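You operate a simulated robot arm through the tools that you are given. There is no shell and no other tool. Be economical: measure what you need, move in short steps, check, and stop when the job is done.

You run a simulated two-armed robot. Do the job below in one go: nothing can be reset, and whatever is moved stays where it is left.

## Task
Put the scent sachet on the chest top by the ironing board away on the upper chest cubby by the sideboard. Pick up the striped tube with one hand, pass it to the other hand and put it on the chest top by the ironing board. Put the wax block on the chest top by the sideboard. Fetch the soap end and set it on the upper chest cubby by the ironing board. Put the grey bolt cap from the top of the toilet lid on the bare corner of the washer top. Take the drum brush and leave it on top of the cream bar of soap. Any order will do. Set down upright: scent sachet, wax block, soap end.
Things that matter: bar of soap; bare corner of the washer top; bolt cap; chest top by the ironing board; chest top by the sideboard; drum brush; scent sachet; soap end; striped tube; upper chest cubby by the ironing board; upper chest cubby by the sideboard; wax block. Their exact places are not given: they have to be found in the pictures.

The check looks at the end state, three seconds after you hand in, the way a careful person would. Anything else that was tipped, shoved, dropped, spilled or broken makes it a failure. A push-on lid holds only when it is set on centred and level and pressed home; a screw cap is set on level and turned clockwise until tight.

## Robot
Two 7-joint arms with three-finger grippers on one trunk, on a base that drives. Base frame: it is fixed to the floor where the robot stands at the start and does not move with it; the origin is under the middle of the robot, x ahead of it, y to its left, z up; the surface under the hand at the start is at about z = 0.74. Readings come in m, degrees, newtons and seconds.
The left shoulder is at the start at [0.042, 0.154, 1.007], the right one opposite. With the tool pointing down near the work surface each hand reaches from about 0.24 to 0.64 m from the robot's upright axis, wherever it stands, measured 20 degrees to its own side. Places, roughly: bar of soap (8x5x3 cm) [-2.4, -0.4, 1]; bare corner of the washer top (16x12 cm) [-2.3, -0.42, 0.96]; bolt cap [-4, -0.5, 0.5]; chest top by the ironing board [0.5, -0.3, 0.7]; chest top by the sideboard [0.5, -1, 0.7]; drum brush (5x4x13 cm) [0.4, -1.7, 0.5]; scent sachet (6x3x6 cm) [0.5, -0.2, 0.8]; soap end (5x3x4 cm) [-3.8, -0.4, 0.4]; striped tube (6x4x13 cm) [-2.1, -0.4, 1]; upper chest cubby by the ironing board [0.5, -0.3, 0.4]; upper chest cubby by the sideboard [0.5, -1, 0.4]; wax block (5x3x5 cm) [-2.2, -0.3, 1]. Payload 2.69 kg a hand.
Tool frame (each hand has its own): the origin (TCP) lies between the finger pads and is the grasp point; the fingertips stand 0.029 m ahead of it; z points along the fingers, y is the line along which they close. Largest opening 0.12 m; the body of the gripper starts 0.078 m behind the TCP.
Orientation is told as [roll, pitch, yaw] about the base's x, y, z axes, in that order, counted from this pose: with the fingers straight down and closing along the base's y, the tool's x points along the base's -x, its y along +y and its z along -z.

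## Interface
- The arms move only by the tool move_arm. It takes "left_deltas", "right_deltas" or both (then of equal length, played together; a hand with none holds still); each is a list of rows, each an object of numbers (a shift or turn left out is 0, a gripper value left out holds the last): "tx", "ty", "tz": the shift along the base's x, y, z in units of 50 mm (1.0 is 50 mm); "rx", "ry", "rz": the turn, a rotation vector about the base's x, y, z in units of 8 degrees (1.0 is 8 degrees). In form: [{"tx": .., "ty": .., "tz": .., "rx": .., "ry": .., "rz": ..}, ...]. A call has 1 to 12 rows; each row shifts and turns the commanded pose from where the row before left it. "left_fingers" and "right_fingers" are, for a hand that has rows, the closure in counts, from 0 (fully open) to 255 (shut), set as the call begins (left out, the last holds). A call with a number of a shift or a turn outside -1 to 1 is refused whole. Rows are played at 5 a second. More than 0.05 m and 8.6 degrees between two rows, or a gripper value outside its range, and nothing of the call is played. A pose out of reach is approached as far as the arm can. The call stops where the force on the tool passes 40 N (or 10 N more than at its start, if that is more) or the arm is blocked; 0.2 s more then pass. The fingers move at their own pace and stop on an object; they squeeze with about 35 N. The grip force told is the motor's: it shows also when the fingers shut on nothing. Time passes only in rows, and 0.2 s behind the last, so rows that do not move let the fingers close. The reply holds the time, the measured pose of the TCP, the force on the tool along the base axes, the opening and the grip force, in the units named above and with some noise, with the torque about the TCP (base axes, N m) and any sound that the robot's microphone picked up, and new pictures: "views" is both (left out), scene, wrist or none (wrist: the cameras of the hands that moved).
- Cameras (640 x 400 px; columns grow to the right, rows downward): "scene" is now at [0.143, -0.0347, 1.1685]; the picture's right is [-0.42, -0.91, 0.00], its down [-0.50, 0.23, -0.83] and it looks along [0.76, -0.35, -0.55] (base axes); focal length 214 px, centre (320, 200). "left" rides on the left gripper at [0.063, 0, -0.104] in its tool frame; the picture's right is [0.00, 1.00, 0.00], its down [-0.83, 0.00, -0.56] and it looks along [-0.56, 0.00, 0.83] (tool axes); focal length 275 px, centre (320, 200). "right" rides on the right gripper at [0.063, 0, -0.104] in its tool frame; the picture's right is [0.00, 1.00, 0.00], its down [-0.83, 0.00, -0.56] and it looks along [-0.56, 0.00, 0.83] (tool axes); focal length 275 px, centre (320, 200).
- lift_body(by): slides the trunk up (or, below 0, down) by that many m; the arms and the scene camera ride with it, the base frame stays. It gives what a move gives, with no picture.
- drive_base(legs): drives the robot by 1 to 6 legs, each [ahead, left, turn to the left] in m, m and degrees, along the robot's own axes; the way and the turn of a leg run together, so that a leg with both is an arc; at most 1.5 m and 180 degrees a leg. The arms and the cameras ride along, it lands a little off, and it stops where it bumps. It gives what a move gives, and a new picture of the scene camera.
- turn_head(pan, tilt): turns the head with the scene camera to pan (to the left, within 80 degrees either way) and tilt (down, from -29 to 69), counted from straight ahead of the robot. It gives what a move gives, and a new picture of the scene camera.
- pixel_to_xyz(camera, pixels): for up to 12 pixels [column, row] of the newest picture of that camera ("zoom" is the newest enlarged one), the place [x, y, z] in the base frame of the surface seen there, good to about 0.002 m, but the place of the scene camera against the robot may be out by one fixed shift of up to 0.018 m in any direction. The clock stands still meanwhile.
- enlarge(camera, box): a new picture of the part [left, top, right, bottom] of that camera's present view, enlarged. The clock stands still meanwhile.
- job_done(): hands the job in; it is judged then, once.

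Go step by step. Measure first, check grasps and placings, and put right what went wrong. The budget is 131 turns and 260 pictures, counting those below and the enlarged ones. Unless the task says otherwise, let go and move clear before handing in, and close with one line.

The tools are called as name(argument=value, ...) on one line, values as JSON. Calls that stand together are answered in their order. move_arm: Moves the arms, as the interface text tells. Its arguments: {"type":"object","properties":{"left_deltas":{"type":"array","items":{"type":"object","properties":{"tx":{"type":"number"},"ty":{"type":"number"},"tz":{"type":"number"},"rx":{"type":"number"},"ry":{"type":"number"},"rz":{"type":"number"}}}},"left_fingers":{"type":"number"},"right_deltas":{"type":"array","items":{"type":"object","properties":{"tx":{"type":"number"},"ty":{"type":"number"},"tz":{"type":"number"},"rx":{"type":"number"},"ry":{"type":"number"},"rz":{"type":"number"}}}},"right_fingers":{"type":"number"},"views":{"type":"string","enum":["both","scene","wrist","none"]}},"required":[]} The other tools are called the same way: lift_body (by) slides the trunk up or down; drive_base (legs) drives the base; turn_head (pan, tilt) turns the head that bears the scene camera; pixel_to_xyz (camera, pixels) gives the place of the surface under pixels of a picture; enlarge (camera, box) takes an enlarged picture of a part of a camera's view; job_done () hands the job in.

At the start:

```text
time: 0.0
left_eef_pos: [0.3441, -0.0205, 1.0808]
left_tool_rot: [0.0, 0.1, 0.0]
left_wrist_force: [-0.6, 0.4, 1.0]
left_wrist_torque: [-0.01, 0.04, 0.01]
left_finger_gap: 0.1199
left_grasp_force: 0.0
right_eef_pos: [0.3532, -0.4659, 1.0578]
right_tool_rot: [0.0, -0.1, -0.1]
right_wrist_force: [0.1, 0.3, -0.5]
right_wrist_torque: [-0.01, 0.0, 0.01]
right_finger_gap: 0.1199
right_grasp_force: 0.1
trunk travel left (down, up): [-0.375, 0.063]
robot x, y, heading: [-0.0007, -0.0038, 0.3]
head pan, tilt: [-25.0, 33.5]
```

scene: 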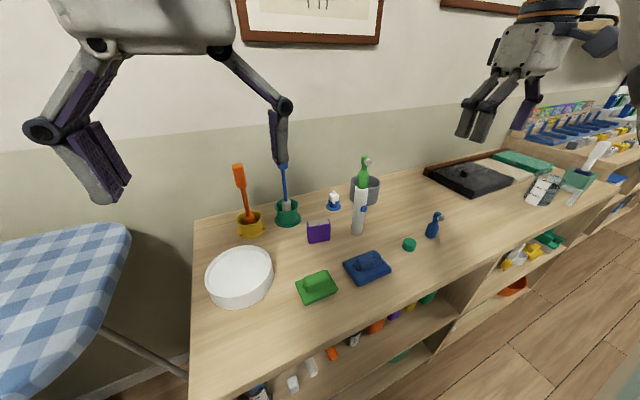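
right: 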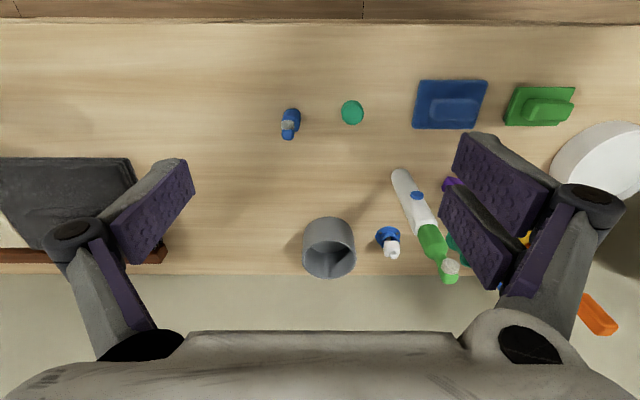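
left: 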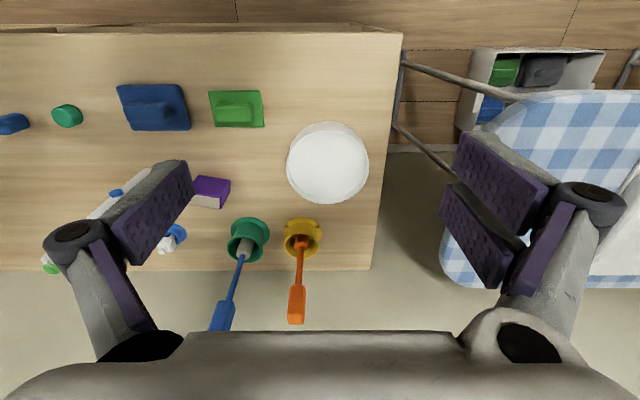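

The purple block at scene (318,231) is probably the scent sachet; the chest runs to the right with cubbies below. I'll measure it and enlarge the area.

enlarge(camera="scene", box=[200, 150, 460, 312])

pixel_to_xyz(camera="scene", pixels=[[318, 231], [317, 222], [196, 222], [190, 398], [318, 283], [368, 264], [238, 275], [358, 225], [409, 244], [433, 225], [480, 250], [440, 310]])

pixel_to_xyz(camera="left", pixels=[[212, 185], [205, 203], [230, 186], [196, 186], [200, 60], [380, 50]])

turn_head(pan=-60, tilt=35)

```text
2.46 times, centred on (330, 231) of scene
```

zoom: 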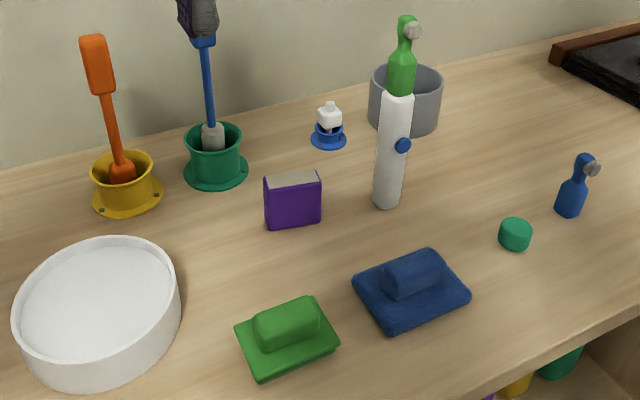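

```text
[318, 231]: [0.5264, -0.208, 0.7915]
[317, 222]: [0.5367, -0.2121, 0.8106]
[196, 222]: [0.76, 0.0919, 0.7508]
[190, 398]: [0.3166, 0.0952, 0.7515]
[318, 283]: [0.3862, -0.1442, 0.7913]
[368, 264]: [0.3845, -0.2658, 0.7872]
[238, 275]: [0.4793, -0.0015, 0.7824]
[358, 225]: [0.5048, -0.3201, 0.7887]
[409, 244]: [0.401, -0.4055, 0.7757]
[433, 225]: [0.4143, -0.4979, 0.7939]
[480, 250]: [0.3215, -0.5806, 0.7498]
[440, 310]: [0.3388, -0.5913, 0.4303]
```

```text
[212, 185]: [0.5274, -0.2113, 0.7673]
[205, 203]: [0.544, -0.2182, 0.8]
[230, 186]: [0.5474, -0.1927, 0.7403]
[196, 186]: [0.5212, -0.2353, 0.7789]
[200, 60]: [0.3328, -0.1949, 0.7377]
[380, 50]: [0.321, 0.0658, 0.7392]
```

```text
time: 1.0
left_eef_pos: [0.342, -0.0204, 1.0816]
left_tool_rot: [0.0, 0.0, -0.1]
left_wrist_force: [-0.6, 0.0, -1.3]
left_wrist_torque: [0.04, -0.01, -0.02]
left_finger_gap: 0.1202
left_grasp_force: 0.1
right_eef_pos: [0.3533, -0.4666, 1.0581]
right_tool_rot: [0.0, -0.2, 0.1]
right_wrist_force: [-0.5, 0.0, -0.1]
right_wrist_torque: [0.02, 0.01, 0.0]
right_finger_gap: 0.1202
right_grasp_force: 0.0
trunk travel left (down, up): [-0.375, 0.063]
robot x, y, heading: [-0.0012, 0.002, 0.0]
head pan, tilt: [-60.0, 35.0]
```

scene: 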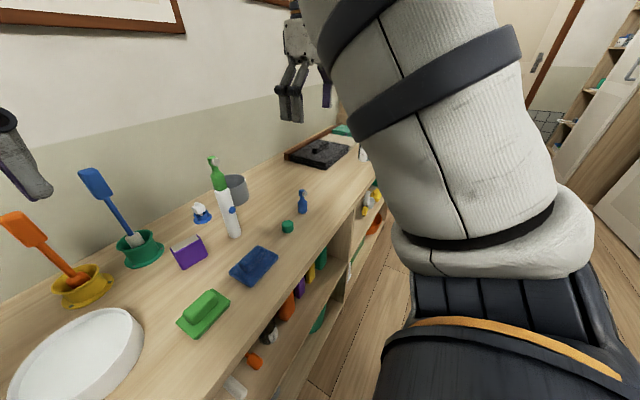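

The sachet stands at about (0.54,-0.21), slightly yawed. Let me see it closely and look at the cubbies by moving the head.

enlarge(camera="left", box=[160, 150, 288, 230])

drive_base(legs=[[-0.6, 0, 0]])

turn_head(pan=-30, tilt=35)

```text
5.00 times, centred on (224, 190) of left
```

zoom: 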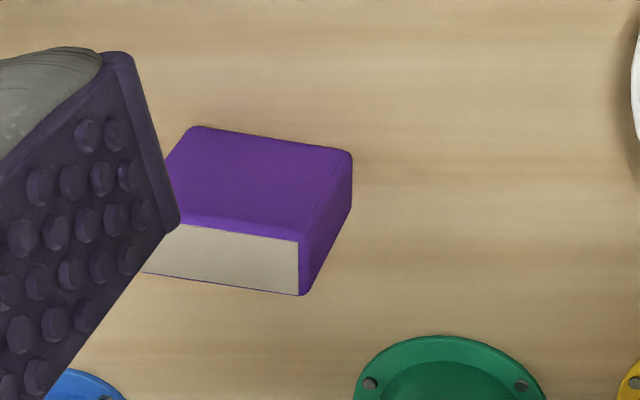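

```text
time: 4.4
left_eef_pos: [-0.2599, -0.0204, 1.0823]
left_tool_rot: [0.0, 0.0, -0.4]
left_wrist_force: [0.0, -0.2, -0.5]
left_wrist_torque: [-0.02, 0.0, -0.01]
left_finger_gap: 0.1202
left_grasp_force: 0.1
right_eef_pos: [-0.2517, -0.4672, 1.0572]
right_tool_rot: [0.0, -0.1, -0.4]
right_wrist_force: [0.2, 1.0, 0.7]
right_wrist_torque: [0.02, -0.01, -0.02]
right_finger_gap: 0.12
right_grasp_force: 0.0
trunk travel left (down, up): [-0.375, 0.063]
robot x, y, heading: [-0.6011, -0.0019, -0.4]
head pan, tilt: [-60.0, 35.0]
```

scene: 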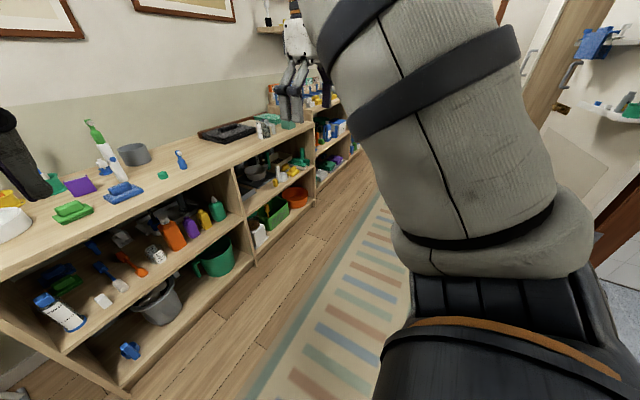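

```text
time: 5.4
left_eef_pos: [-0.2585, -0.0215, 1.0811]
left_tool_rot: [0.0, -0.1, -0.4]
left_wrist_force: [0.0, -0.7, 0.9]
left_wrist_torque: [0.01, -0.03, 0.0]
left_finger_gap: 0.1202
left_grasp_force: 0.0
right_eef_pos: [-0.2522, -0.4678, 1.0578]
right_tool_rot: [0.0, -0.1, -0.4]
right_wrist_force: [-0.3, -0.4, 0.2]
right_wrist_torque: [-0.01, -0.02, -0.04]
right_finger_gap: 0.12
right_grasp_force: 0.2
trunk travel left (down, up): [-0.375, 0.063]
robot x, y, heading: [-0.6002, 0.0031, -0.2]
head pan, tilt: [-30.0, 35.0]
```

scene: 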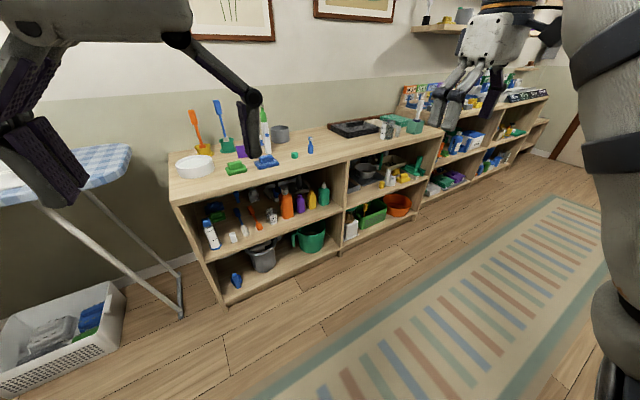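

The upper cubbies are visible around (270,210) and (385,175). I'll enlarge them and measure their bounds.

enlarge(camera="scene", box=[160, 150, 352, 270])

pixel_to_xyz(camera="zoom", pixels=[[150, 340], [560, 190], [620, 150], [225, 278], [280, 265], [400, 200], [110, 190], [60, 190]])

enlarge(camera="scene", box=[330, 110, 458, 190])

pixel_to_xyz(camera="zoom", pixels=[[100, 250], [100, 350], [100, 390], [300, 340], [450, 290], [130, 340], [560, 150], [570, 200], [60, 360], [250, 290], [260, 90], [400, 110]])

enlarge(camera="scene", box=[400, 80, 560, 180])

```text
3.33 times, centred on (256, 210) of scene
```

zoom: 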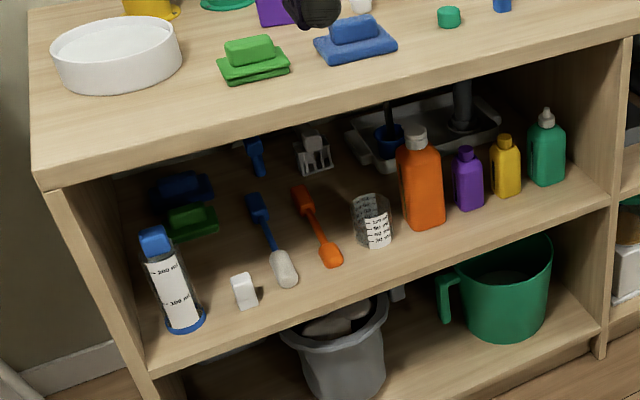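

```text
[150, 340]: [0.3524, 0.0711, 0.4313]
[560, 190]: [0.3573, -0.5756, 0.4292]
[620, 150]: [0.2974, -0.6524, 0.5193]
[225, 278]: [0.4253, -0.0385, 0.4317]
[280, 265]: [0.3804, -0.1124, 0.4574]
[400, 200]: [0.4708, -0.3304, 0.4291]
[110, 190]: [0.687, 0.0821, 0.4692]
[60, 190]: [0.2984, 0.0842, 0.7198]
```

```text
5.00 times, centred on (394, 150) of scene
```

zoom: 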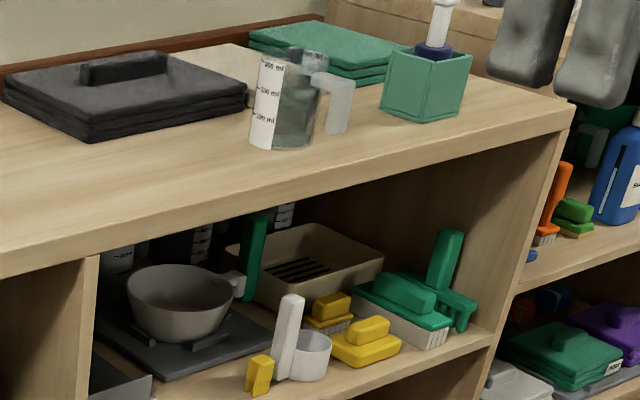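

```text
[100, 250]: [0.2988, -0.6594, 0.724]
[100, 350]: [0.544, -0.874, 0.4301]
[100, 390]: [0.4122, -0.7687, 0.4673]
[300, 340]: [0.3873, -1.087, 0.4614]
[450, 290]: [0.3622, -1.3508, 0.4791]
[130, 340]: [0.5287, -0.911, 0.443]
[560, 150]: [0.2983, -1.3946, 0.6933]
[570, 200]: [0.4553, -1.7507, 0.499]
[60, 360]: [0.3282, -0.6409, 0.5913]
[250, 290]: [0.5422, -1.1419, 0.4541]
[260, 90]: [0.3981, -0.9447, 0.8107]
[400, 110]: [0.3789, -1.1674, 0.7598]
```

```text
4.00 times, centred on (480, 130) of scene
```

zoom: 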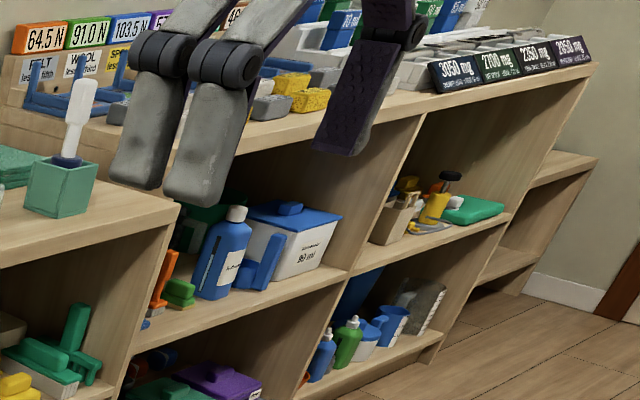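

The cubbies are clear at their front strip (ironing-board cubby near x≈0.36, y≈-0.4). I go back to the chest and take the sachet with the right hand tilted 45°, so the same tilt works for the cubby.

drive_base(legs=[[0.6, 0, 0]])

move_arm(left_deltas=[{"ty": 1}, {"ty": 1}, {"ty": 1}, {"ty": 1}, {}, {}, {}, {}], right_deltas=[{"ty": 0.89, "ry": -0.94}, {"ty": 0.89, "ry": -0.94}, {"ty": 0.89, "ry": -0.94}, {"ty": 0.89, "ry": -0.94}, {"ty": 0.89, "ry": -0.94}, {"ty": 0.89, "ry": -0.94}, {"rz": -0.75}, {"rz": -0.75}], right_fingers=50)

```text
time: 8.7
left_eef_pos: [0.3392, -0.0278, 1.0813]
left_tool_rot: [0.0, 0.0, -0.6]
left_wrist_force: [0.8, -0.3, 0.4]
left_wrist_torque: [0.02, 0.01, 0.02]
left_finger_gap: 0.1201
left_grasp_force: 0.1
right_eef_pos: [0.3446, -0.4729, 1.0587]
right_tool_rot: [0.0, -0.1, -0.6]
right_wrist_force: [-0.2, -0.6, 0.5]
right_wrist_torque: [0.0, 0.01, 0.02]
right_finger_gap: 0.1202
right_grasp_force: 0.1
trunk travel left (down, up): [-0.375, 0.063]
robot x, y, heading: [-0.0025, -0.0036, -0.9]
head pan, tilt: [-30.0, 35.0]
```

scene: 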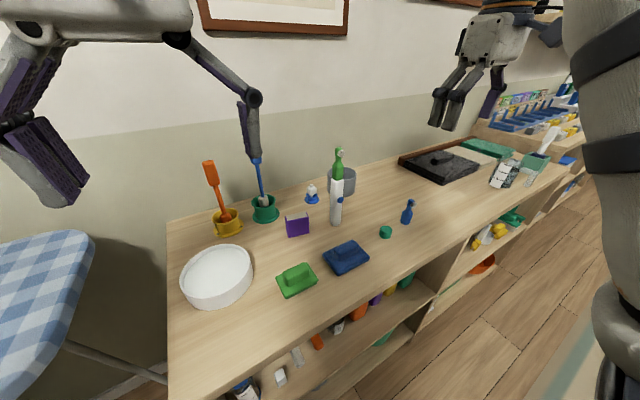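

```text
time: 10.5
left_eef_pos: [0.3383, 0.1717, 1.0823]
left_tool_rot: [0.0, 0.0, -0.5]
left_wrist_force: [0.7, 0.0, 0.1]
left_wrist_torque: [0.02, 0.01, -0.04]
left_finger_gap: 0.1199
left_grasp_force: 0.1
right_eef_pos: [0.3922, -0.4295, 1.0346]
right_tool_rot: [1.0, -45.3, -13.1]
right_wrist_force: [-0.2, -0.9, 0.6]
right_wrist_torque: [-0.01, -0.01, -0.03]
right_finger_gap: 0.0965
right_grasp_force: 0.0
right hand out of reach, approached as far as the arm can: row 3, 4, 5, 6, 7, 8
trunk travel left (down, up): [-0.375, 0.063]
robot x, y, heading: [-0.0052, -0.0041, -0.5]
head pan, tilt: [-30.0, 35.0]
```

scene: 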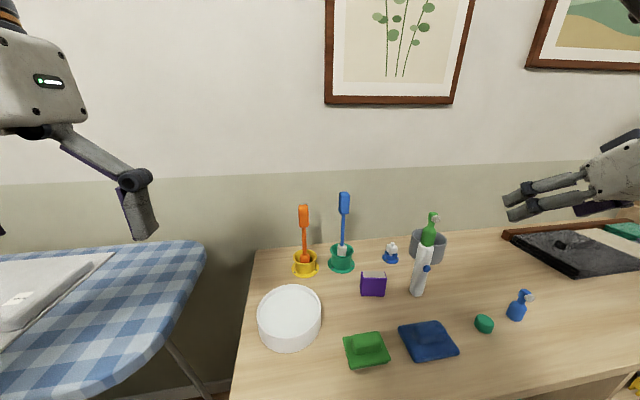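
right: 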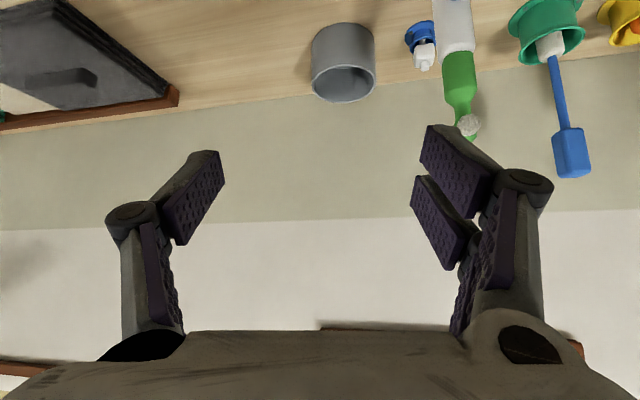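
left: 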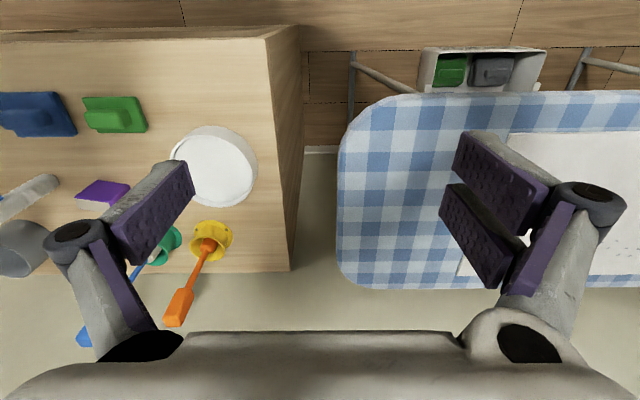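

The right hand could not hold this tilt so high and near; at lower height it should. I'll sweep it left while lowering in front of the bottle at (425,265).

move_arm(right_deltas=[{"tz": -0.8}, {"tz": -0.8}, {"tz": -0.8, "ty": 0.3}, {"tz": -0.4, "ty": 0.8}, {"ty": 0.9}, {"ty": 0.9}, {"ty": 0.9}, {"ty": 0.8}])

pixel_to_xyz(camera="scene", pixels=[[372, 284], [418, 272], [290, 318], [366, 350]])

```text
time: 12.3
left_eef_pos: [0.3384, 0.173, 1.0815]
left_tool_rot: [0.0, 0.0, -0.6]
left_wrist_force: [0.2, 0.7, -0.5]
left_wrist_torque: [0.0, -0.02, 0.04]
left_finger_gap: 0.1202
left_grasp_force: 0.0
right_eef_pos: [0.4207, -0.2636, 0.8271]
right_tool_rot: [0.7, -45.0, -13.0]
right_wrist_force: [-0.1, 0.0, -0.3]
right_wrist_torque: [0.01, -0.02, 0.0]
right_finger_gap: 0.0967
right_grasp_force: 0.0
right hand out of reach, approached as far as the arm can: row 5, 6, 7, 8
trunk travel left (down, up): [-0.375, 0.063]
robot x, y, heading: [-0.0036, -0.0017, -0.9]
head pan, tilt: [-30.0, 35.0]
```

scene: 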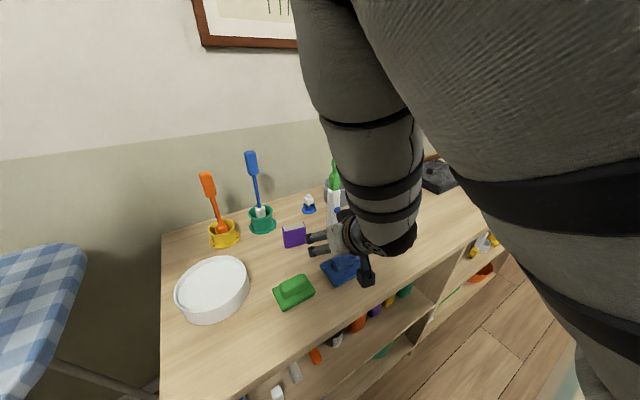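
right: 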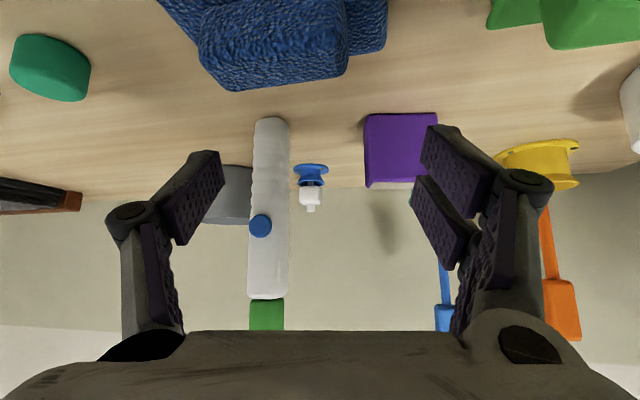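

```text
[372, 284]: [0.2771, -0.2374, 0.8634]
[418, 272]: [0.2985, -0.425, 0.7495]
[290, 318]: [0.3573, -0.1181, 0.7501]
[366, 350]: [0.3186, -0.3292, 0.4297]
```

The right hand stops at y≈-0.26 because the arm is folded. I'll raise slightly and shift the base 0.15 m left to give it room.

move_arm(right_deltas=[{"tz": 0.5, "ty": -0.5}], views="none")

drive_base(legs=[[0, 0.15, 0]])

move_arm(right_deltas=[{"tx": 0.1}], views="wrist")

```text
time: 12.7
left_eef_pos: [0.3386, 0.172, 1.0813]
left_tool_rot: [0.0, -0.1, -0.6]
left_wrist_force: [0.1, 0.5, 0.4]
left_wrist_torque: [0.0, -0.02, 0.01]
left_finger_gap: 0.1199
left_grasp_force: 0.0
right_eef_pos: [0.4241, -0.2928, 0.8472]
right_tool_rot: [0.7, -45.3, -12.9]
right_wrist_force: [-0.2, 0.2, -0.1]
right_wrist_torque: [-0.01, 0.0, 0.04]
right_finger_gap: 0.0966
right_grasp_force: 0.0
right hand out of reach, approached as far as the arm can: row 1
trunk travel left (down, up): [-0.375, 0.063]
robot x, y, heading: [-0.0049, -0.0016, -0.8]
head pan, tilt: [-30.0, 35.0]
```

```text
time: 14.5
left_eef_pos: [0.3407, 0.3204, 1.0817]
left_tool_rot: [0.1, 0.0, -0.7]
left_wrist_force: [-0.1, -0.7, 0.4]
left_wrist_torque: [-0.03, 0.0, -0.02]
left_finger_gap: 0.12
left_grasp_force: 0.0
right_eef_pos: [0.4249, -0.1457, 0.8454]
right_tool_rot: [0.7, -45.2, -13.0]
right_wrist_force: [-0.3, 0.5, -0.6]
right_wrist_torque: [-0.01, -0.03, -0.02]
right_finger_gap: 0.0964
right_grasp_force: 0.1
trunk travel left (down, up): [-0.375, 0.063]
robot x, y, heading: [-0.0027, 0.1452, -0.6]
head pan, tilt: [-30.0, 35.0]
```

scene: 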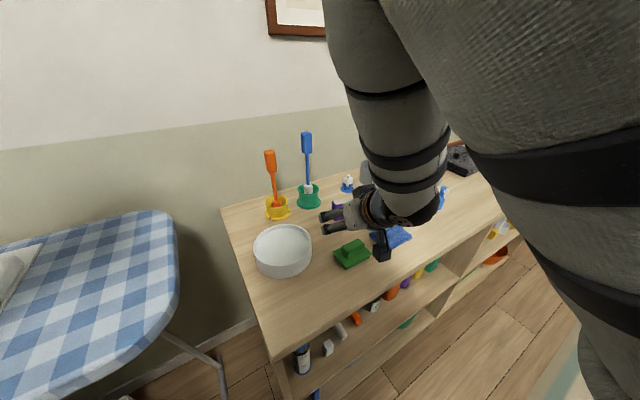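

```text
time: 14.9
left_eef_pos: [0.3405, 0.3199, 1.0818]
left_tool_rot: [0.0, -0.1, -0.7]
left_wrist_force: [0.2, 0.2, -0.1]
left_wrist_torque: [0.06, -0.01, 0.02]
left_finger_gap: 0.1201
left_grasp_force: 0.0
right_eef_pos: [0.4293, -0.1455, 0.8465]
right_tool_rot: [0.6, -45.2, -13.0]
right_wrist_force: [0.1, -0.4, 0.0]
right_wrist_torque: [-0.04, -0.01, -0.02]
right_finger_gap: 0.0968
right_grasp_force: 0.1
trunk travel left (down, up): [-0.375, 0.063]
robot x, y, heading: [-0.0062, 0.1403, -0.5]
head pan, tilt: [-30.0, 35.0]
```

right: 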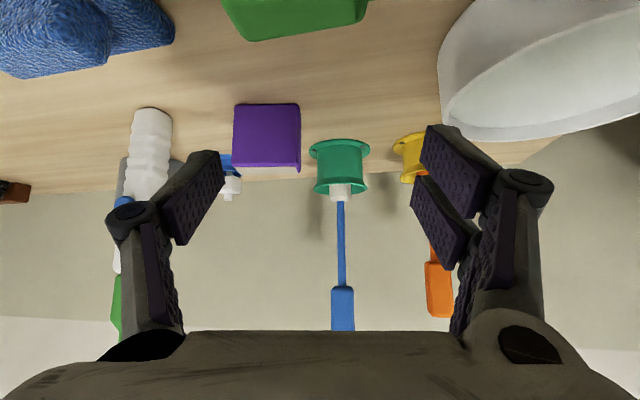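

Reach is fine now. I measure the sachet's face corners at (235,104),(298,104),(235,165),(298,166).

pixel_to_xyz(camera="right", pixels=[[238, 108], [295, 108], [238, 155], [296, 160], [266, 135], [266, 165]])

```text
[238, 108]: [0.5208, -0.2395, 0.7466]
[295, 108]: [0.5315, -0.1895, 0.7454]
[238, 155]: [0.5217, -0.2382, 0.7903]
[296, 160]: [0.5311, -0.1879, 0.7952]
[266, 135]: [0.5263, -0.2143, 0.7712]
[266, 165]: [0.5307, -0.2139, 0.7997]
```

Sachet centre is about (0.541,-0.217), face yaw -12° as assumed. I align, then slide in along the tool axis and close.

move_arm(right_deltas=[{"ty": -0.6}, {"ty": -0.56, "tx": 0.5}, {"tx": 0.5, "tz": -0.2}, {"tx": 0.42, "ty": -0.1, "tz": -0.42}, {"tx": 0.42, "ty": -0.1, "tz": -0.42}, {"tx": 0.4, "ty": -0.08, "tz": -0.43}], views="wrist")

move_arm(right_deltas=[{}, {}, {}], right_fingers=255, views="none")

move_arm(right_deltas=[{"tz": 0.6}, {"tz": 0.8}, {"tz": 0.8, "tx": -0.5}])

```text
time: 16.3
left_eef_pos: [0.3407, 0.3191, 1.0815]
left_tool_rot: [0.0, 0.0, -0.7]
left_wrist_force: [-0.5, 0.5, 0.1]
left_wrist_torque: [-0.01, -0.03, 0.02]
left_finger_gap: 0.1201
left_grasp_force: 0.1
right_eef_pos: [0.544, -0.2178, 0.7732]
right_tool_rot: [0.8, -45.2, -13.0]
right_wrist_force: [-0.1, 0.4, 0.3]
right_wrist_torque: [-0.02, 0.01, 0.02]
right_finger_gap: 0.0964
right_grasp_force: 0.0
trunk travel left (down, up): [-0.375, 0.063]
robot x, y, heading: [-0.0022, 0.1449, -0.5]
head pan, tilt: [-30.0, 35.0]
```

right: 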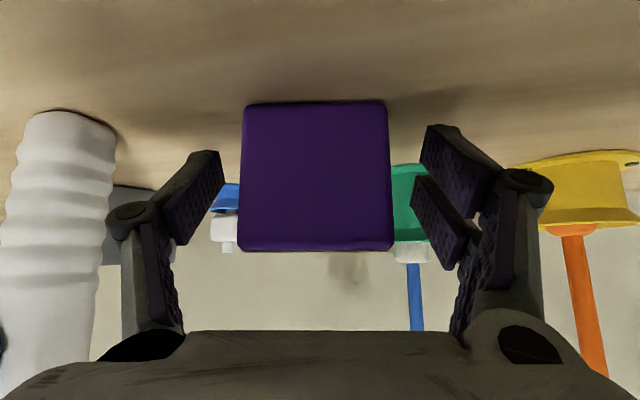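

```text
time: 17.1
left_eef_pos: [0.3397, 0.3209, 1.082]
left_tool_rot: [-0.1, -0.1, -0.7]
left_wrist_force: [0.2, -0.4, -0.3]
left_wrist_torque: [0.01, -0.01, 0.03]
left_finger_gap: 0.1201
left_grasp_force: 0.0
right_eef_pos: [0.544, -0.2172, 0.7739]
right_tool_rot: [0.7, -45.4, -13.0]
right_wrist_force: [1.8, 0.3, 9.5]
right_wrist_torque: [0.24, -0.16, -0.03]
right_finger_gap: 0.0586
right_grasp_force: 34.7
trunk travel left (down, up): [-0.375, 0.063]
robot x, y, heading: [-0.0021, 0.1472, -0.7]
head pan, tilt: [-30.0, 35.0]
```

```text
time: 17.9
left_eef_pos: [0.3397, 0.3215, 1.0813]
left_tool_rot: [0.0, -0.1, -0.7]
left_wrist_force: [0.1, -0.5, 0.7]
left_wrist_torque: [-0.02, 0.0, 0.04]
left_finger_gap: 0.1201
left_grasp_force: 0.1
right_eef_pos: [0.5138, -0.2169, 0.8842]
right_tool_rot: [0.7, -45.3, -13.0]
right_wrist_force: [0.6, 0.3, 0.4]
right_wrist_torque: [-0.05, -0.03, -0.02]
right_finger_gap: 0.0587
right_grasp_force: 35.0
trunk travel left (down, up): [-0.375, 0.063]
robot x, y, heading: [-0.003, 0.1453, -0.8]
head pan, tilt: [-30.0, 35.0]
```

scene: 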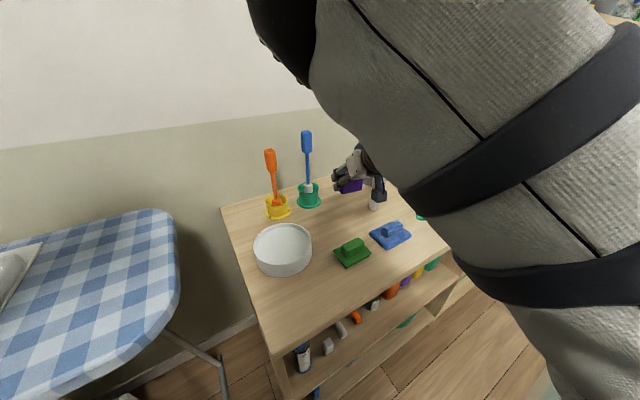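
right: 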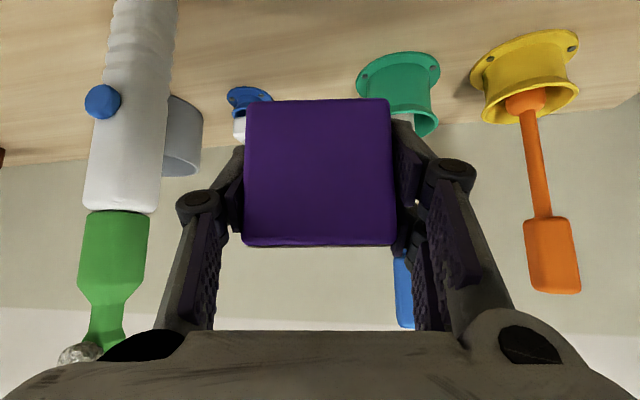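

The sachet is firmly held (gap 58.6 mm, bottom 35 mm below the TCP). I back off and drive to face the sideboard-side cubby.

drive_base(legs=[[-0.5, 0, 0], [0, -0.8, 0]])

lift_body(by=-0.3)

turn_head(pan=-15, tilt=25)

```text
time: 27.0
left_eef_pos: [-0.1702, -0.4681, 1.0821]
left_tool_rot: [0.0, 0.0, -0.9]
left_wrist_force: [-0.9, 1.3, -0.6]
left_wrist_torque: [0.0, -0.01, -0.02]
left_finger_gap: 0.1197
left_grasp_force: 0.1
right_eef_pos: [0.0037, -1.0067, 0.883]
right_tool_rot: [0.8, -45.2, -13.1]
right_wrist_force: [-0.4, -0.5, 0.8]
right_wrist_torque: [-0.01, 0.01, 0.0]
right_finger_gap: 0.0586
right_grasp_force: 35.3
trunk travel left (down, up): [-0.375, 0.063]
robot x, y, heading: [-0.5139, -0.6449, -0.8]
head pan, tilt: [-30.0, 35.0]
```

scene: 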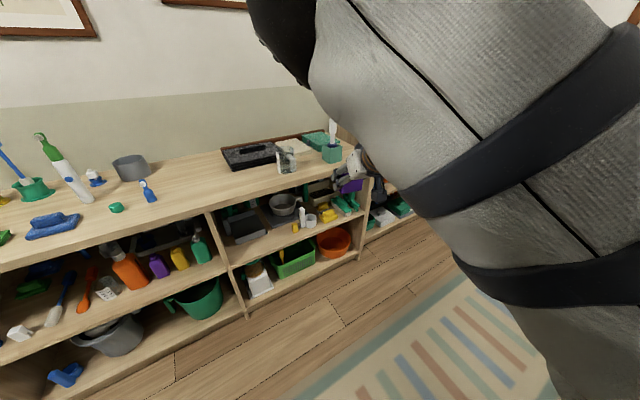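

```text
time: 30.0
left_eef_pos: [-0.1257, -0.4696, 0.7296]
left_tool_rot: [-0.2, 8.3, -0.9]
left_wrist_force: [0.3, -0.3, 0.4]
left_wrist_torque: [0.0, -0.01, 0.0]
left_finger_gap: 0.1196
left_grasp_force: 0.1
right_eef_pos: [0.0146, -1.007, 0.4861]
right_tool_rot: [-2.1, -34.0, -11.3]
right_wrist_force: [0.3, -0.6, 0.7]
right_wrist_torque: [-0.03, 0.0, -0.01]
right_finger_gap: 0.0588
right_grasp_force: 34.8
trunk travel left (down, up): [-0.075, 0.363]
robot x, y, heading: [-0.5137, -0.6444, -0.9]
head pan, tilt: [-30.0, 35.0]
```

```text
time: 30.7
left_eef_pos: [-0.1267, -0.4689, 0.7292]
left_tool_rot: [-0.2, 8.4, -0.8]
left_wrist_force: [-0.1, 0.5, 0.5]
left_wrist_torque: [-0.03, 0.01, 0.01]
left_finger_gap: 0.12
left_grasp_force: 0.1
right_eef_pos: [0.0162, -1.0064, 0.4848]
right_tool_rot: [-2.1, -34.0, -11.3]
right_wrist_force: [0.3, 0.3, -0.8]
right_wrist_torque: [-0.01, 0.0, -0.02]
right_finger_gap: 0.0584
right_grasp_force: 34.6
trunk travel left (down, up): [-0.075, 0.363]
robot x, y, heading: [-0.518, -0.6459, -0.9]
head pan, tilt: [-15.0, 25.0]
```

scene: 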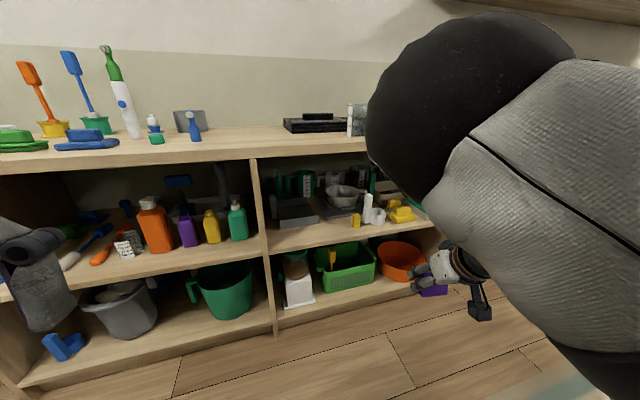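

The trunk also tilts the hands (pitch now -34°), so I must re-level. I'll enlarge the sideboard-side cubby and measure the free strip.

enlarge(camera="scene", box=[250, 150, 442, 270])

pixel_to_xyz(camera="zoom", pixels=[[100, 290], [200, 280], [270, 265], [150, 250], [230, 245], [250, 225], [300, 240], [350, 240], [90, 240], [450, 230], [180, 312]])

```text
3.33 times, centred on (346, 210) of scene
```

zoom: 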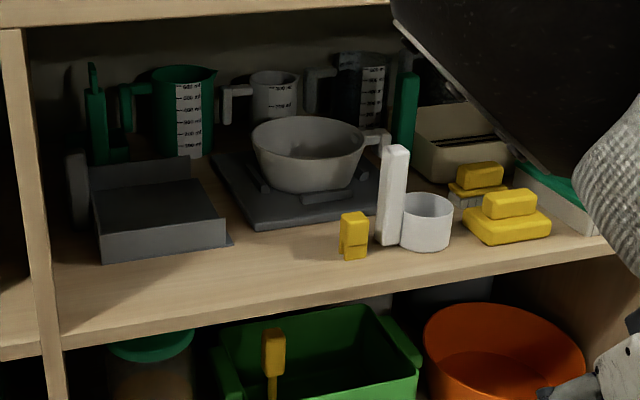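

```text
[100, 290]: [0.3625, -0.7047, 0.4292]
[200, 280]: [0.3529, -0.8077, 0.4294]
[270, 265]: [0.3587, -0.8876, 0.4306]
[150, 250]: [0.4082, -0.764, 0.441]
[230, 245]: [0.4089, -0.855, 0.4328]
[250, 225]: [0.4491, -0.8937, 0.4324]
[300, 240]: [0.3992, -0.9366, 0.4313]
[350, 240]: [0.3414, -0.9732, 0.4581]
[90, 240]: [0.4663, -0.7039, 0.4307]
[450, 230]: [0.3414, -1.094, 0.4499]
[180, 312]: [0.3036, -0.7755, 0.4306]
```

There is a clear spot at about (0.36,-0.87) on that shelf (zoom (255,268)), between the tray and the yellow clip. I re-level the hand, raise it a bit, and shift the base so the hand faces the spot.

move_arm(right_deltas=[{"ry": -0.7, "tz": 0.5}, {"ry": -0.7, "tz": 0.5}], views="none")

drive_base(legs=[[0, 0.137, 0], [0.2, 0, 0]])

move_arm(right_deltas=[{}], views="wrist")

```text
time: 31.3
left_eef_pos: [-0.1248, -0.4703, 0.7285]
left_tool_rot: [-0.2, 8.4, -1.0]
left_wrist_force: [0.2, 0.6, -0.6]
left_wrist_torque: [0.02, 0.0, 0.02]
left_finger_gap: 0.1198
left_grasp_force: 0.2
right_eef_pos: [0.0195, -1.0236, 0.5245]
right_tool_rot: [1.0, -45.0, -13.3]
right_wrist_force: [-0.9, -0.4, -1.1]
right_wrist_torque: [0.02, -0.03, -0.06]
right_finger_gap: 0.0588
right_grasp_force: 34.7
right hand out of reach, approached as far as the arm can: row 1, 2
trunk travel left (down, up): [-0.075, 0.363]
robot x, y, heading: [-0.5141, -0.6463, -0.8]
head pan, tilt: [-15.0, 25.0]
```

```text
time: 34.2
left_eef_pos: [0.0777, -0.3377, 0.7292]
left_tool_rot: [-0.2, 8.6, -1.0]
left_wrist_force: [0.4, -0.1, -0.3]
left_wrist_torque: [0.04, -0.02, 0.01]
left_finger_gap: 0.12
left_grasp_force: 0.1
right_eef_pos: [0.2196, -0.8926, 0.5248]
right_tool_rot: [0.9, -44.9, -13.4]
right_wrist_force: [-1.0, 1.1, 0.4]
right_wrist_torque: [0.0, 0.0, 0.02]
right_finger_gap: 0.0586
right_grasp_force: 35.0
trunk travel left (down, up): [-0.075, 0.363]
robot x, y, heading: [-0.3151, -0.5141, -1.2]
head pan, tilt: [-15.0, 25.0]
```

scene: 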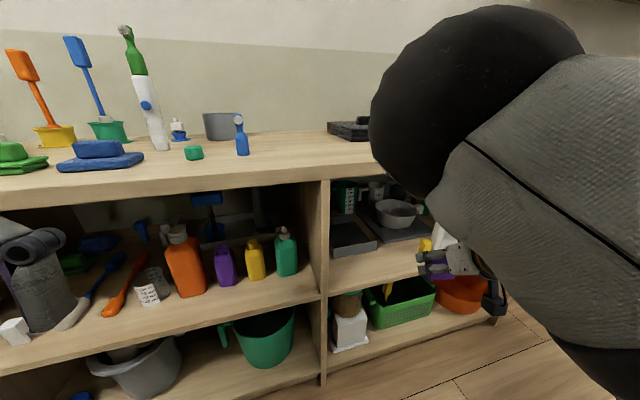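

```text
time: 34.6
left_eef_pos: [0.0767, -0.3387, 0.7297]
left_tool_rot: [-0.2, 8.4, -1.0]
left_wrist_force: [0.3, -1.0, 0.5]
left_wrist_torque: [-0.01, 0.0, -0.01]
left_finger_gap: 0.12
left_grasp_force: 0.0
right_eef_pos: [0.2187, -0.8923, 0.5241]
right_tool_rot: [1.0, -45.0, -13.5]
right_wrist_force: [-0.2, 0.1, -0.6]
right_wrist_torque: [0.02, 0.01, -0.01]
right_finger_gap: 0.0586
right_grasp_force: 34.9
trunk travel left (down, up): [-0.075, 0.363]
robot x, y, heading: [-0.3128, -0.5083, -0.9]
head pan, tilt: [-15.0, 25.0]
```

right: 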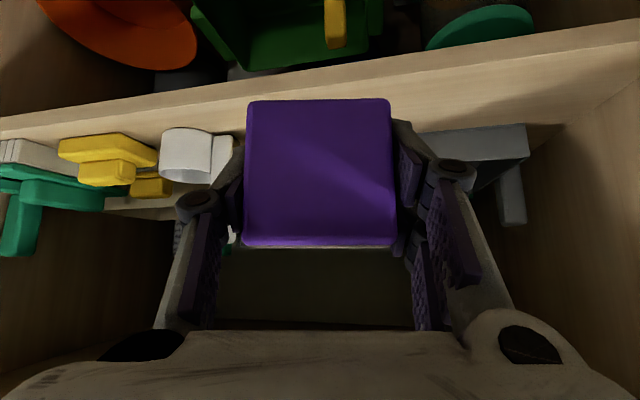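

Hand at (0.219,-0.892); moving the base 0.14 ahead and 0.022 left puts the sachet over the free spot.

drive_base(legs=[[0.14, 0.024, 0]])

move_arm(right_deltas=[{"tz": -0.3}], views="wrist")

```text
time: 36.0
left_eef_pos: [0.2174, -0.3173, 0.7288]
left_tool_rot: [-0.2, 8.3, -0.9]
left_wrist_force: [-0.4, -0.5, 0.0]
left_wrist_torque: [0.02, 0.0, -0.01]
left_finger_gap: 0.1199
left_grasp_force: 0.1
right_eef_pos: [0.3591, -0.87, 0.5238]
right_tool_rot: [0.9, -45.1, -13.3]
right_wrist_force: [-0.3, -0.3, -0.5]
right_wrist_torque: [-0.01, 0.02, -0.02]
right_finger_gap: 0.0587
right_grasp_force: 34.6
trunk travel left (down, up): [-0.075, 0.363]
robot x, y, heading: [-0.1732, -0.4876, -1.0]
head pan, tilt: [-15.0, 25.0]
```

scene: 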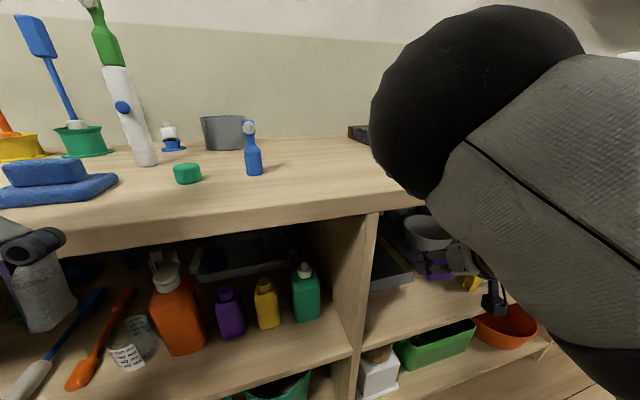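

```text
time: 36.4
left_eef_pos: [0.2158, -0.3174, 0.7285]
left_tool_rot: [-0.2, 8.5, -1.1]
left_wrist_force: [-0.6, 0.8, 0.1]
left_wrist_torque: [0.03, -0.01, 0.0]
left_finger_gap: 0.1202
left_grasp_force: 0.1
right_eef_pos: [0.3589, -0.8705, 0.5095]
right_tool_rot: [1.1, -45.0, -13.4]
right_wrist_force: [-0.6, -0.8, 0.3]
right_wrist_torque: [0.0, -0.01, 0.0]
right_finger_gap: 0.0586
right_grasp_force: 35.0
trunk travel left (down, up): [-0.075, 0.363]
robot x, y, heading: [-0.1713, -0.4864, -1.1]
head pan, tilt: [-15.0, 25.0]
```

right: 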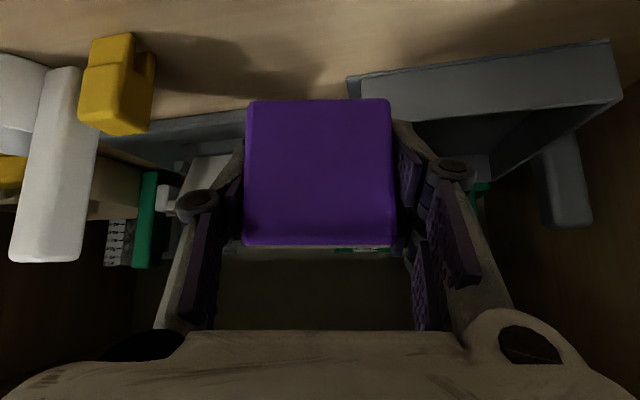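

Spot looks free. I check the shelf height and neighbour edges from the wrist camera.

pixel_to_xyz(camera="right", pixels=[[320, 60], [220, 80], [350, 80], [370, 110], [130, 130], [150, 80]])

```text
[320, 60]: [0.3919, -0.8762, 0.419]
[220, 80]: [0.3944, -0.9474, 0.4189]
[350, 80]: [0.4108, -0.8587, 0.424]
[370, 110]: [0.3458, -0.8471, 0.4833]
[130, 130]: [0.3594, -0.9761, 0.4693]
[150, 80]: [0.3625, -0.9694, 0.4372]
```

Shelf at z=0.419. Lower 0.055 so the base just touches, then release.

move_arm(right_deltas=[{"tx": -0.12, "tz": -0.35}, {"tz": -0.35}, {"tz": -0.3}, {"tz": -0.12}], views="wrist")

```text
time: 37.4
left_eef_pos: [0.2159, -0.3158, 0.7289]
left_tool_rot: [-0.3, 8.4, -1.0]
left_wrist_force: [0.1, -0.3, -0.2]
left_wrist_torque: [0.02, 0.0, 0.02]
left_finger_gap: 0.1203
left_grasp_force: 0.1
right_eef_pos: [0.3535, -0.8715, 0.4545]
right_tool_rot: [1.1, -45.1, -13.4]
right_wrist_force: [-0.6, 0.5, 4.6]
right_wrist_torque: [-0.14, 0.02, -0.03]
right_finger_gap: 0.0583
right_grasp_force: 35.2
trunk travel left (down, up): [-0.075, 0.363]
robot x, y, heading: [-0.174, -0.4877, -0.8]
head pan, tilt: [-15.0, 25.0]
```

right: 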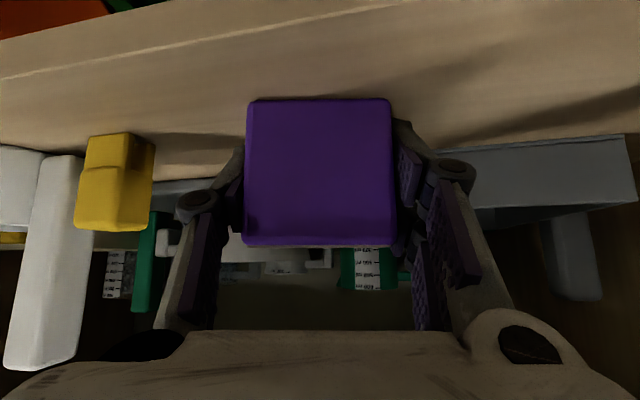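

Contact at 4.6 N. Open partially, and retreat along the tool axis.

move_arm(right_deltas=[{}, {}, {}], right_fingers=60, views="none")

move_arm(right_deltas=[{"tx": -0.4, "ty": 0.1, "tz": 0.4}, {"tx": -0.6, "ty": 0.1, "tz": 0.4}, {"tx": -0.8}, {"tx": -0.8}], views="wrist")

```text
time: 38.2
left_eef_pos: [0.217, -0.3162, 0.7296]
left_tool_rot: [-0.2, 8.3, -1.0]
left_wrist_force: [0.6, -0.4, 0.3]
left_wrist_torque: [-0.02, 0.0, 0.0]
left_finger_gap: 0.1198
left_grasp_force: 0.1
right_eef_pos: [0.3541, -0.8714, 0.4538]
right_tool_rot: [1.0, -45.0, -13.4]
right_wrist_force: [-0.6, 0.1, -0.1]
right_wrist_torque: [-0.03, 0.02, 0.01]
right_finger_gap: 0.0921
right_grasp_force: 0.1
trunk travel left (down, up): [-0.075, 0.363]
robot x, y, heading: [-0.175, -0.4882, -1.1]
head pan, tilt: [-15.0, 25.0]
```

```text
time: 39.2
left_eef_pos: [0.216, -0.316, 0.729]
left_tool_rot: [-0.2, 8.4, -1.0]
left_wrist_force: [-0.2, 0.1, -0.5]
left_wrist_torque: [0.0, -0.01, 0.02]
left_finger_gap: 0.1198
left_grasp_force: 0.1
right_eef_pos: [0.2561, -0.8892, 0.4838]
right_tool_rot: [1.1, -45.0, -13.4]
right_wrist_force: [-0.5, 0.5, 0.1]
right_wrist_torque: [0.01, -0.02, 0.01]
right_finger_gap: 0.0917
right_grasp_force: 0.1
right hand out of reach, approached as far as the arm can: row 3, 4
trunk travel left (down, up): [-0.075, 0.363]
robot x, y, heading: [-0.1739, -0.4893, -0.9]
head pan, tilt: [-15.0, 25.0]
```

right: 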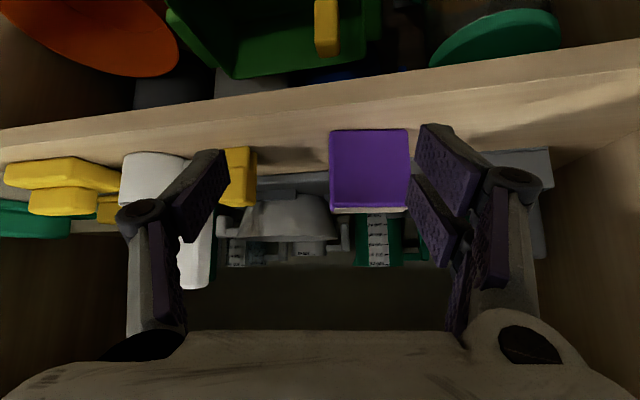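

Sachet stands upright and clear. Next the brush: back off and drive right to view the sideboard.

drive_base(legs=[[-0.4, 0, 0], [0, -0.9, 0]])

turn_head(pan=0, tilt=25)

```text
time: 48.6
left_eef_pos: [-0.1985, -1.219, 0.73]
left_tool_rot: [-0.2, 8.4, -0.9]
left_wrist_force: [-1.2, -0.1, -0.6]
left_wrist_torque: [0.01, 0.0, 0.02]
left_finger_gap: 0.1198
left_grasp_force: 0.1
right_eef_pos: [-0.159, -1.7906, 0.4832]
right_tool_rot: [1.0, -44.8, -13.3]
right_wrist_force: [0.5, 0.2, 0.0]
right_wrist_torque: [-0.03, 0.01, -0.01]
right_finger_gap: 0.0919
right_grasp_force: 0.0
trunk travel left (down, up): [-0.075, 0.363]
robot x, y, heading: [-0.5889, -1.3911, -1.0]
head pan, tilt: [-15.0, 25.0]
```

scene: 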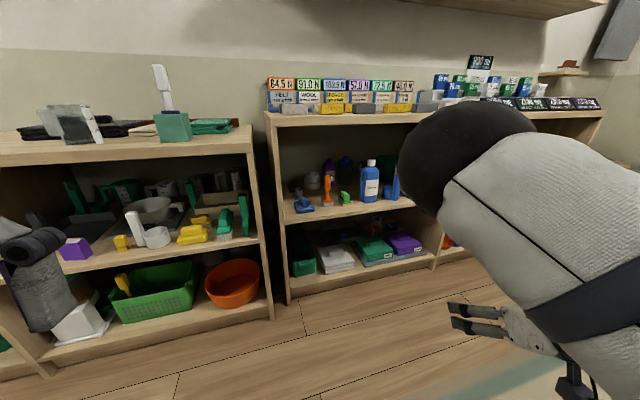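

```text
time: 49.4
left_eef_pos: [-0.1982, -1.2186, 0.729]
left_tool_rot: [-0.2, 8.4, -1.0]
left_wrist_force: [-0.2, 0.2, 0.4]
left_wrist_torque: [0.01, -0.03, -0.05]
left_finger_gap: 0.1201
left_grasp_force: 0.1
right_eef_pos: [-0.1585, -1.7897, 0.4838]
right_tool_rot: [1.1, -44.8, -13.4]
right_wrist_force: [0.4, 0.1, 0.5]
right_wrist_torque: [0.03, 0.04, -0.02]
right_finger_gap: 0.0919
right_grasp_force: 0.0
trunk travel left (down, up): [-0.075, 0.363]
robot x, y, heading: [-0.5857, -1.3886, -1.2]
head pan, tilt: [0.0, 25.0]
```

scene: 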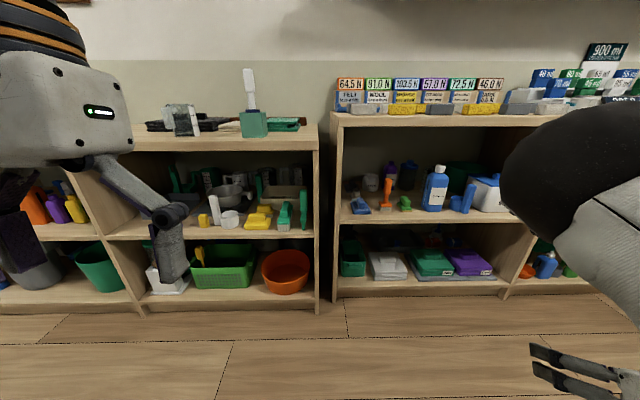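

enlarge(camera="scene", box=[330, 140, 522, 260])

pixel_to_xyz(camera="zoom", pixels=[[193, 140], [190, 190], [186, 222], [240, 215], [100, 225], [150, 245], [440, 200], [350, 180], [220, 250], [20, 60]])

```text
3.33 times, centred on (426, 200) of scene
```

zoom: 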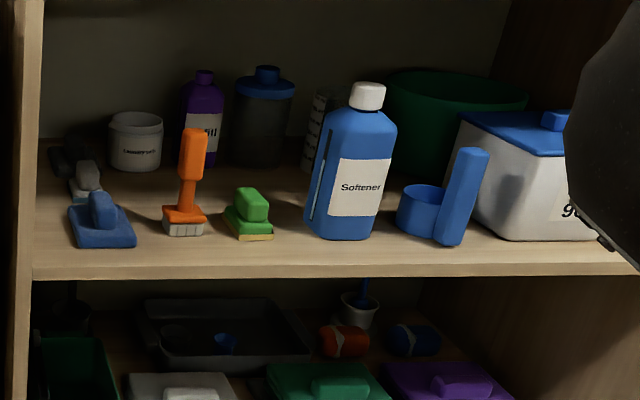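

```text
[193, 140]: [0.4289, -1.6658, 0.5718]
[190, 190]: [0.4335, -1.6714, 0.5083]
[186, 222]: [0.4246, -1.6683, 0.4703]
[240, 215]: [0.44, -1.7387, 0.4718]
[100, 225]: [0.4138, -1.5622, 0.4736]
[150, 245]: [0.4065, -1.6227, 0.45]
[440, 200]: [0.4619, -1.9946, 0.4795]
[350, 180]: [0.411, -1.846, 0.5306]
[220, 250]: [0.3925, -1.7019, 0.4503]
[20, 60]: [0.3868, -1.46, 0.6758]
```

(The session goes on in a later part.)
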